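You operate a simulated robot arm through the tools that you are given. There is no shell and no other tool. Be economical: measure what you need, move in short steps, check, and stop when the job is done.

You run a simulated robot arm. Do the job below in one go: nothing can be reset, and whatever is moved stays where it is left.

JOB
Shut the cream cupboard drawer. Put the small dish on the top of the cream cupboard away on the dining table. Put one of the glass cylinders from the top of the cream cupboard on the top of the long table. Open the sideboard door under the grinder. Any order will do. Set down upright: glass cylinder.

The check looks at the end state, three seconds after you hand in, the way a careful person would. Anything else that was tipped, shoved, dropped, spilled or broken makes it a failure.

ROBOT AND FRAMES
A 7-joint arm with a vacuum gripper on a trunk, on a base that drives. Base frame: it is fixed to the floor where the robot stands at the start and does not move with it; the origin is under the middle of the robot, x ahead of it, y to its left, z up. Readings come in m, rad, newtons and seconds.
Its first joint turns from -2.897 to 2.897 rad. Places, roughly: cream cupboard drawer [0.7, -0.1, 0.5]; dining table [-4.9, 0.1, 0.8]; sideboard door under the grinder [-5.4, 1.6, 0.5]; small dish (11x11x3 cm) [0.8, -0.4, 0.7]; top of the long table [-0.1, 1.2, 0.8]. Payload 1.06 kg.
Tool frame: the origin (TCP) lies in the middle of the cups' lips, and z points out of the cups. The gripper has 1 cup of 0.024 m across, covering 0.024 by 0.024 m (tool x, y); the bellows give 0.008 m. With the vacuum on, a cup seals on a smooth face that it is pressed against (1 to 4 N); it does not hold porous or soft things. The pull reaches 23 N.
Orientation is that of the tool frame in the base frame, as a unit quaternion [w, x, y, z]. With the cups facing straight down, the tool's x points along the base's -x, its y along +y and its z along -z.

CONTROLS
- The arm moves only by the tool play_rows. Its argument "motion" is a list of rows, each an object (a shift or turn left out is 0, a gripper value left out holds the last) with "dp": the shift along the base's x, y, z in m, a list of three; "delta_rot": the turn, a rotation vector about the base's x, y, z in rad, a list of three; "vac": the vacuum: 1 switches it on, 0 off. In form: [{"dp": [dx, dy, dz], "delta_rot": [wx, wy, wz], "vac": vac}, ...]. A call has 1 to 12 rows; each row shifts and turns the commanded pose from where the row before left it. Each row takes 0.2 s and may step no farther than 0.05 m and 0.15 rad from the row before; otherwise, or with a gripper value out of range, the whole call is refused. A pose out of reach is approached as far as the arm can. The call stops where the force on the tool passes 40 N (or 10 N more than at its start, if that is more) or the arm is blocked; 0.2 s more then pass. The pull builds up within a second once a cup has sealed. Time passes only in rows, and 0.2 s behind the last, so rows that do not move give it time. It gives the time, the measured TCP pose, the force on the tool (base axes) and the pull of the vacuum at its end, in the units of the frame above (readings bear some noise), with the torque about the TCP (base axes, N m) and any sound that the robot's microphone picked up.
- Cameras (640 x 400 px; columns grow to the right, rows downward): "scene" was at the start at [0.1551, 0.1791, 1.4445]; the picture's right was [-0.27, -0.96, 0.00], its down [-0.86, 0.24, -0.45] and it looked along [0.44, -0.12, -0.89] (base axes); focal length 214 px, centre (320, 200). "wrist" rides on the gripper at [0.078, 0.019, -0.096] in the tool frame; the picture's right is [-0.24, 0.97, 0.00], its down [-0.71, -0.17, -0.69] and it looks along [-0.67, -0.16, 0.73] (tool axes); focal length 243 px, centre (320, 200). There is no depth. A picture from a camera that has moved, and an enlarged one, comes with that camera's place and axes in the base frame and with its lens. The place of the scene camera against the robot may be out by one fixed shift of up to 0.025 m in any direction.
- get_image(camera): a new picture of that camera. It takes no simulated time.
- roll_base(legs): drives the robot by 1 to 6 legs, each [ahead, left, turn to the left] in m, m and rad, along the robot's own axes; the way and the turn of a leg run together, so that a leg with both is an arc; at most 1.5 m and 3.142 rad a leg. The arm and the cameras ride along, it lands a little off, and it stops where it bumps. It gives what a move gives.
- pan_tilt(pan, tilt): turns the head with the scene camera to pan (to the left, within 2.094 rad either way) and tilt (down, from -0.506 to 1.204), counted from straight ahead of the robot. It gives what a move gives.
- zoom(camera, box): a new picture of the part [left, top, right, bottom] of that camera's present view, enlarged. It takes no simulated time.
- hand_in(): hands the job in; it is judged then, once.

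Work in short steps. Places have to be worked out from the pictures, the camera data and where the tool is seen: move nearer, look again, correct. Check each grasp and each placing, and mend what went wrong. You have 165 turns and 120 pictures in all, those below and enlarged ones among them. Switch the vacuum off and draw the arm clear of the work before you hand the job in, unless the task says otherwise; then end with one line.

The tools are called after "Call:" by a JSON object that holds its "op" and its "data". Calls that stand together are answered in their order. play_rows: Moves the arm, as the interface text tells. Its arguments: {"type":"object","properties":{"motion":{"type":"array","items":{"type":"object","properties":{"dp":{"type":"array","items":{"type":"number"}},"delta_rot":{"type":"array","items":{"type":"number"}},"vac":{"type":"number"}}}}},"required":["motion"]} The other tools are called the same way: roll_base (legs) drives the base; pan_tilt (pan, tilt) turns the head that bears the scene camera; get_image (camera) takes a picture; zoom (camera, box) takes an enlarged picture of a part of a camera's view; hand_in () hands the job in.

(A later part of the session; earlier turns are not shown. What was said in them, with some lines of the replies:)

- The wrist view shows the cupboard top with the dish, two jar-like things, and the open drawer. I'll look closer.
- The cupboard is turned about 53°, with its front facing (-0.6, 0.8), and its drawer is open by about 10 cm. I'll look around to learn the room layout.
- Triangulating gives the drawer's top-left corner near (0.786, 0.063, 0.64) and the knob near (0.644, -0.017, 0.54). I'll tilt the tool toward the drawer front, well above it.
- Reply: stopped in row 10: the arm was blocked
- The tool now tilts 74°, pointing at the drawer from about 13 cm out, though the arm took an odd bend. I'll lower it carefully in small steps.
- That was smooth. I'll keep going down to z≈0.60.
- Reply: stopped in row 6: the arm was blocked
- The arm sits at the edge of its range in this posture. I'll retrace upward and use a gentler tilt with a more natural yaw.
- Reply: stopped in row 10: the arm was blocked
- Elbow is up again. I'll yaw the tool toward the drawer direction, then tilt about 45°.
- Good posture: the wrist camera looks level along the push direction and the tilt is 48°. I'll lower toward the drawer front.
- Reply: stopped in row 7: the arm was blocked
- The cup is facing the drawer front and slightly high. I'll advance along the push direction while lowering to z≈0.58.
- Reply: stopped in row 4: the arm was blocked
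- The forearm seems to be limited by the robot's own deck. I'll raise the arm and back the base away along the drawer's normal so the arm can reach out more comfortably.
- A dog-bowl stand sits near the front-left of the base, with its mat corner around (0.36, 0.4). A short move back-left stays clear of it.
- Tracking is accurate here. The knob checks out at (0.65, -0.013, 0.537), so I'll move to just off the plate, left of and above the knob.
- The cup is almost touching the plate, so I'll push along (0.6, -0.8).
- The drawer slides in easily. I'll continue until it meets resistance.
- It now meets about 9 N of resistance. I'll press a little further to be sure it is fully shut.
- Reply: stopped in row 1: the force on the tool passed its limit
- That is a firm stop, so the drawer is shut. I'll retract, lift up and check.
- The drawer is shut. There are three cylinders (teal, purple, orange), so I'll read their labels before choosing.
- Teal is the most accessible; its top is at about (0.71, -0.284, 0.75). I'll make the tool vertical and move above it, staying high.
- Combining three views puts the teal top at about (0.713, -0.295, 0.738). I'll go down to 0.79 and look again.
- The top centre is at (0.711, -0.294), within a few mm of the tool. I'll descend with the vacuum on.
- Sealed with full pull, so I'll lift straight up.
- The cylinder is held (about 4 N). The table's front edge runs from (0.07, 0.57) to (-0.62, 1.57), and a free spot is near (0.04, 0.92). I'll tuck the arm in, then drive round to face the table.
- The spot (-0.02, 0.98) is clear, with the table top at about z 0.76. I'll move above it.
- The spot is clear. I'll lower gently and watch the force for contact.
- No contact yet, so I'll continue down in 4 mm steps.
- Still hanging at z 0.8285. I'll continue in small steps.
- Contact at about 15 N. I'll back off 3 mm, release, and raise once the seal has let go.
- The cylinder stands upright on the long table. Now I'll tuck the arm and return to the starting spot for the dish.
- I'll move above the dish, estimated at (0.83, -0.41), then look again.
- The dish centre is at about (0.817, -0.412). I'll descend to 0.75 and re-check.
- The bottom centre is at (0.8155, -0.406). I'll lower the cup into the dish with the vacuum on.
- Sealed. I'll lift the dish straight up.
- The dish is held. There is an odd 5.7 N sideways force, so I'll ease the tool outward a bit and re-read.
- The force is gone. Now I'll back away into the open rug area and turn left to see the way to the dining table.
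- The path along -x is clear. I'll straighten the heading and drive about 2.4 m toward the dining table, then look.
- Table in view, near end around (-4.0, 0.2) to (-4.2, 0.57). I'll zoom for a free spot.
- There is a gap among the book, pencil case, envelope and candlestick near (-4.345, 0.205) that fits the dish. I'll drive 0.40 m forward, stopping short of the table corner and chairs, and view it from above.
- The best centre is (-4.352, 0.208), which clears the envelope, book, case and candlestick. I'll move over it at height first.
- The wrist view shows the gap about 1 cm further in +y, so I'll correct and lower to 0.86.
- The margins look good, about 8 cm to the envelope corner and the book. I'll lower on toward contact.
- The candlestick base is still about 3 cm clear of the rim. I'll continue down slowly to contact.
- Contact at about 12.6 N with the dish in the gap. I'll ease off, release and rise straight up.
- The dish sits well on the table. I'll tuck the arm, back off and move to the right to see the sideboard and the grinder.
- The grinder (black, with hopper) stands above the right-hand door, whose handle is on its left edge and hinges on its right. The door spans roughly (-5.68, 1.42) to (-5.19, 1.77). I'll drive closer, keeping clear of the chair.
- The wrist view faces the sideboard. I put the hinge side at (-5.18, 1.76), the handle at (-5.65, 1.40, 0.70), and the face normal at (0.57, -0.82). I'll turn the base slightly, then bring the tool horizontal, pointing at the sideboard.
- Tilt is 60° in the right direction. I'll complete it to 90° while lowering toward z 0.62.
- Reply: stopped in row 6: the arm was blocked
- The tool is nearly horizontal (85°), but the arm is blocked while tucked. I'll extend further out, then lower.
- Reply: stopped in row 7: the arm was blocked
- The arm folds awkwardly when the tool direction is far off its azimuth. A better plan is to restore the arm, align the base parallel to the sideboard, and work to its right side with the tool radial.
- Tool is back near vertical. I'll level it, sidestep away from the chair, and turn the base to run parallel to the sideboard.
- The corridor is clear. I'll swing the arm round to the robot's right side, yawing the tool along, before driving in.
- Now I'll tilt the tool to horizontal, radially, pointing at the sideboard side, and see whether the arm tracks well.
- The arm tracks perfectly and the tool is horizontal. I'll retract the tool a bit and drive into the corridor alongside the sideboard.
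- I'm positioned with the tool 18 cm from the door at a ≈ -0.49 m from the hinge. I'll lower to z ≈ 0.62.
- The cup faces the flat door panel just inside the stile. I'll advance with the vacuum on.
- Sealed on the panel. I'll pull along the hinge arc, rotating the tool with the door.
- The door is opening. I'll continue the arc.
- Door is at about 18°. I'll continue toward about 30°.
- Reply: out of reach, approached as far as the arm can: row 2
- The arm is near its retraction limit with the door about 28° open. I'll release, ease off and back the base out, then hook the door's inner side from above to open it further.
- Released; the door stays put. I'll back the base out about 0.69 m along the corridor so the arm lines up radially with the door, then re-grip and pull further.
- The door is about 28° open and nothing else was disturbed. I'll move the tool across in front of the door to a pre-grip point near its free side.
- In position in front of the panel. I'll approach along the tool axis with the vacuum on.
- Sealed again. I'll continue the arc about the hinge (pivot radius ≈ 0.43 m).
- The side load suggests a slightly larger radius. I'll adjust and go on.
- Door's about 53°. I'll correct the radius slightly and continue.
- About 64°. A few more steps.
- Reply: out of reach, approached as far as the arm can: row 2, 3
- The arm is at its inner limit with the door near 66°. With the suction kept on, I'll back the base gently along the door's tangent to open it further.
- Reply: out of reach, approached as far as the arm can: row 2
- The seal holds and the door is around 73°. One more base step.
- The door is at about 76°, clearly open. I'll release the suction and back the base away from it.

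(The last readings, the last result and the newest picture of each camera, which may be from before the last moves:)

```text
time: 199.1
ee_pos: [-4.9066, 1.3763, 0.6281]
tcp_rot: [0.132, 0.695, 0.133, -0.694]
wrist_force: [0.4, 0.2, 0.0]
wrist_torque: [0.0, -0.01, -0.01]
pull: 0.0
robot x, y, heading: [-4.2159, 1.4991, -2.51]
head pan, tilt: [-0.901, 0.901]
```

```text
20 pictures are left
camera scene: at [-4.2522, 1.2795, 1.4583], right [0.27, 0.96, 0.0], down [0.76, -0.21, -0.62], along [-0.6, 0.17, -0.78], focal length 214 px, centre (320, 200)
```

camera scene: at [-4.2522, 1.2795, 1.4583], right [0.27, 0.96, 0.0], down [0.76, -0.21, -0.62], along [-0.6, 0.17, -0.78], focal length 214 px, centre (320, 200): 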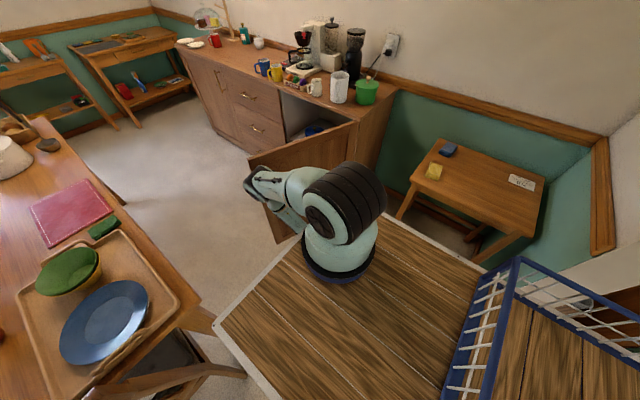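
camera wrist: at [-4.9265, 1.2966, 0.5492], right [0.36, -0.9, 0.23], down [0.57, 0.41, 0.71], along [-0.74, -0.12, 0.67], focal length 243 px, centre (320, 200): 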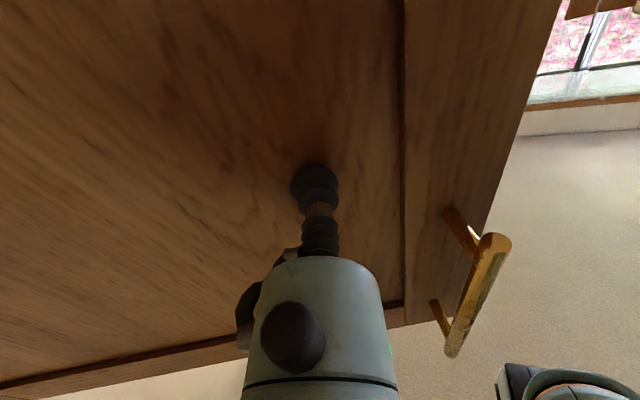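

The door stays open. I'll raise the arm clear and take a verifying look.

Call:
{"op": "play_rows", "data": {"motion": [{"dp": [0, 0, 0.04]}, {"dp": [0, 0, 0.04]}, {"dp": [0, 0, 0.04]}, {"dp": [0, 0, 0.04]}, {"dp": [0, 0, 0.04]}, {"dp": [0, 0, 0.04]}, {"dp": [0, 0, 0.04]}, {"dp": [0, 0, 0.04]}, {"dp": [0, 0, 0.04]}]}}

Call:
{"op": "pan_tilt", "data": {"pan": -0.6, "tilt": 0.6}}

Call:
{"op": "get_image", "data": {"camera": "scene"}}

Call:
{"op": "pan_tilt", "data": {"pan": 0.3, "tilt": 0.7}}

Call:
{"op": "get_image", "data": {"camera": "scene"}}

```text
time: 201.1
ee_pos: [-4.9073, 1.3752, 0.9885]
tcp_rot: [0.132, 0.695, 0.133, -0.694]
wrist_force: [0.2, -0.1, -0.3]
wrist_torque: [0.04, 0.0, -0.02]
pull: 0.0
robot x, y, heading: [-4.218, 1.5005, -2.51]
head pan, tilt: [-0.901, 0.901]
```

```text
time: 201.9
ee_pos: [-4.9081, 1.3759, 0.989]
tcp_rot: [0.132, 0.695, 0.133, -0.694]
wrist_force: [0.6, 0.0, -0.7]
wrist_torque: [0.0, -0.04, -0.02]
pull: 0.1
robot x, y, heading: [-4.2174, 1.5036, -2.508]
head pan, tilt: [-0.6, 0.6]
```

```text
19 pictures are left
camera scene: at [-4.2678, 1.2568, 1.483], right [-0.03, 1.0, 0.0], down [0.57, 0.02, -0.82], along [-0.82, -0.02, -0.57], focal length 214 px, centre (320, 200)
```

scene: 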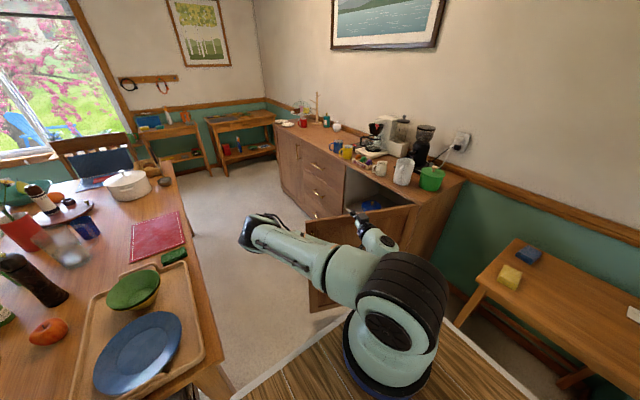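

```text
time: 203.1
ee_pos: [-4.9087, 1.3757, 0.9874]
tcp_rot: [0.133, 0.695, 0.135, -0.694]
wrist_force: [0.7, -0.5, 0.5]
wrist_torque: [-0.03, -0.03, 0.03]
pull: 0.1
robot x, y, heading: [-4.2141, 1.502, -2.51]
head pan, tilt: [0.3, 0.7]
```

```text
18 pictures are left
camera scene: at [-4.2303, 1.1913, 1.4745], right [-0.8, 0.6, 0.0], down [0.39, 0.52, -0.76], along [-0.46, -0.61, -0.64], focal length 214 px, centre (320, 200)
```

scene: 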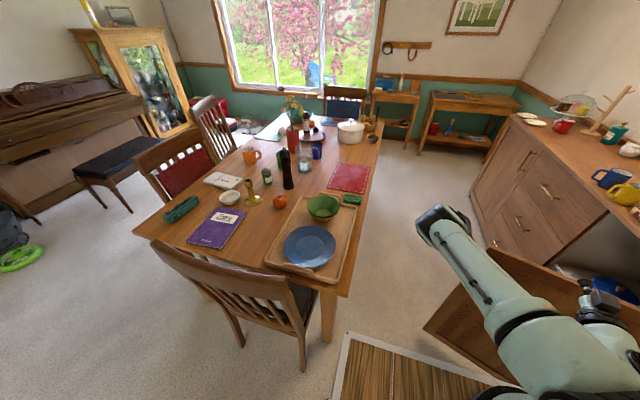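

All four results check out: the drawer is shut, the cylinder stands upright on the long table, the dish is on the dining table, and the sideboard door is open. The vacuum is off and the arm is clear, so I'm handing in.

Call:
{"op": "hand_in", "data": {}}

```text
The job is handed in.
```

The job is handed in: the cream cupboard drawer is shut, the small dish is on the dining table, the teal glass cylinder stands upright on the long table, and the sideboard door under the grinder is open to about 76°.
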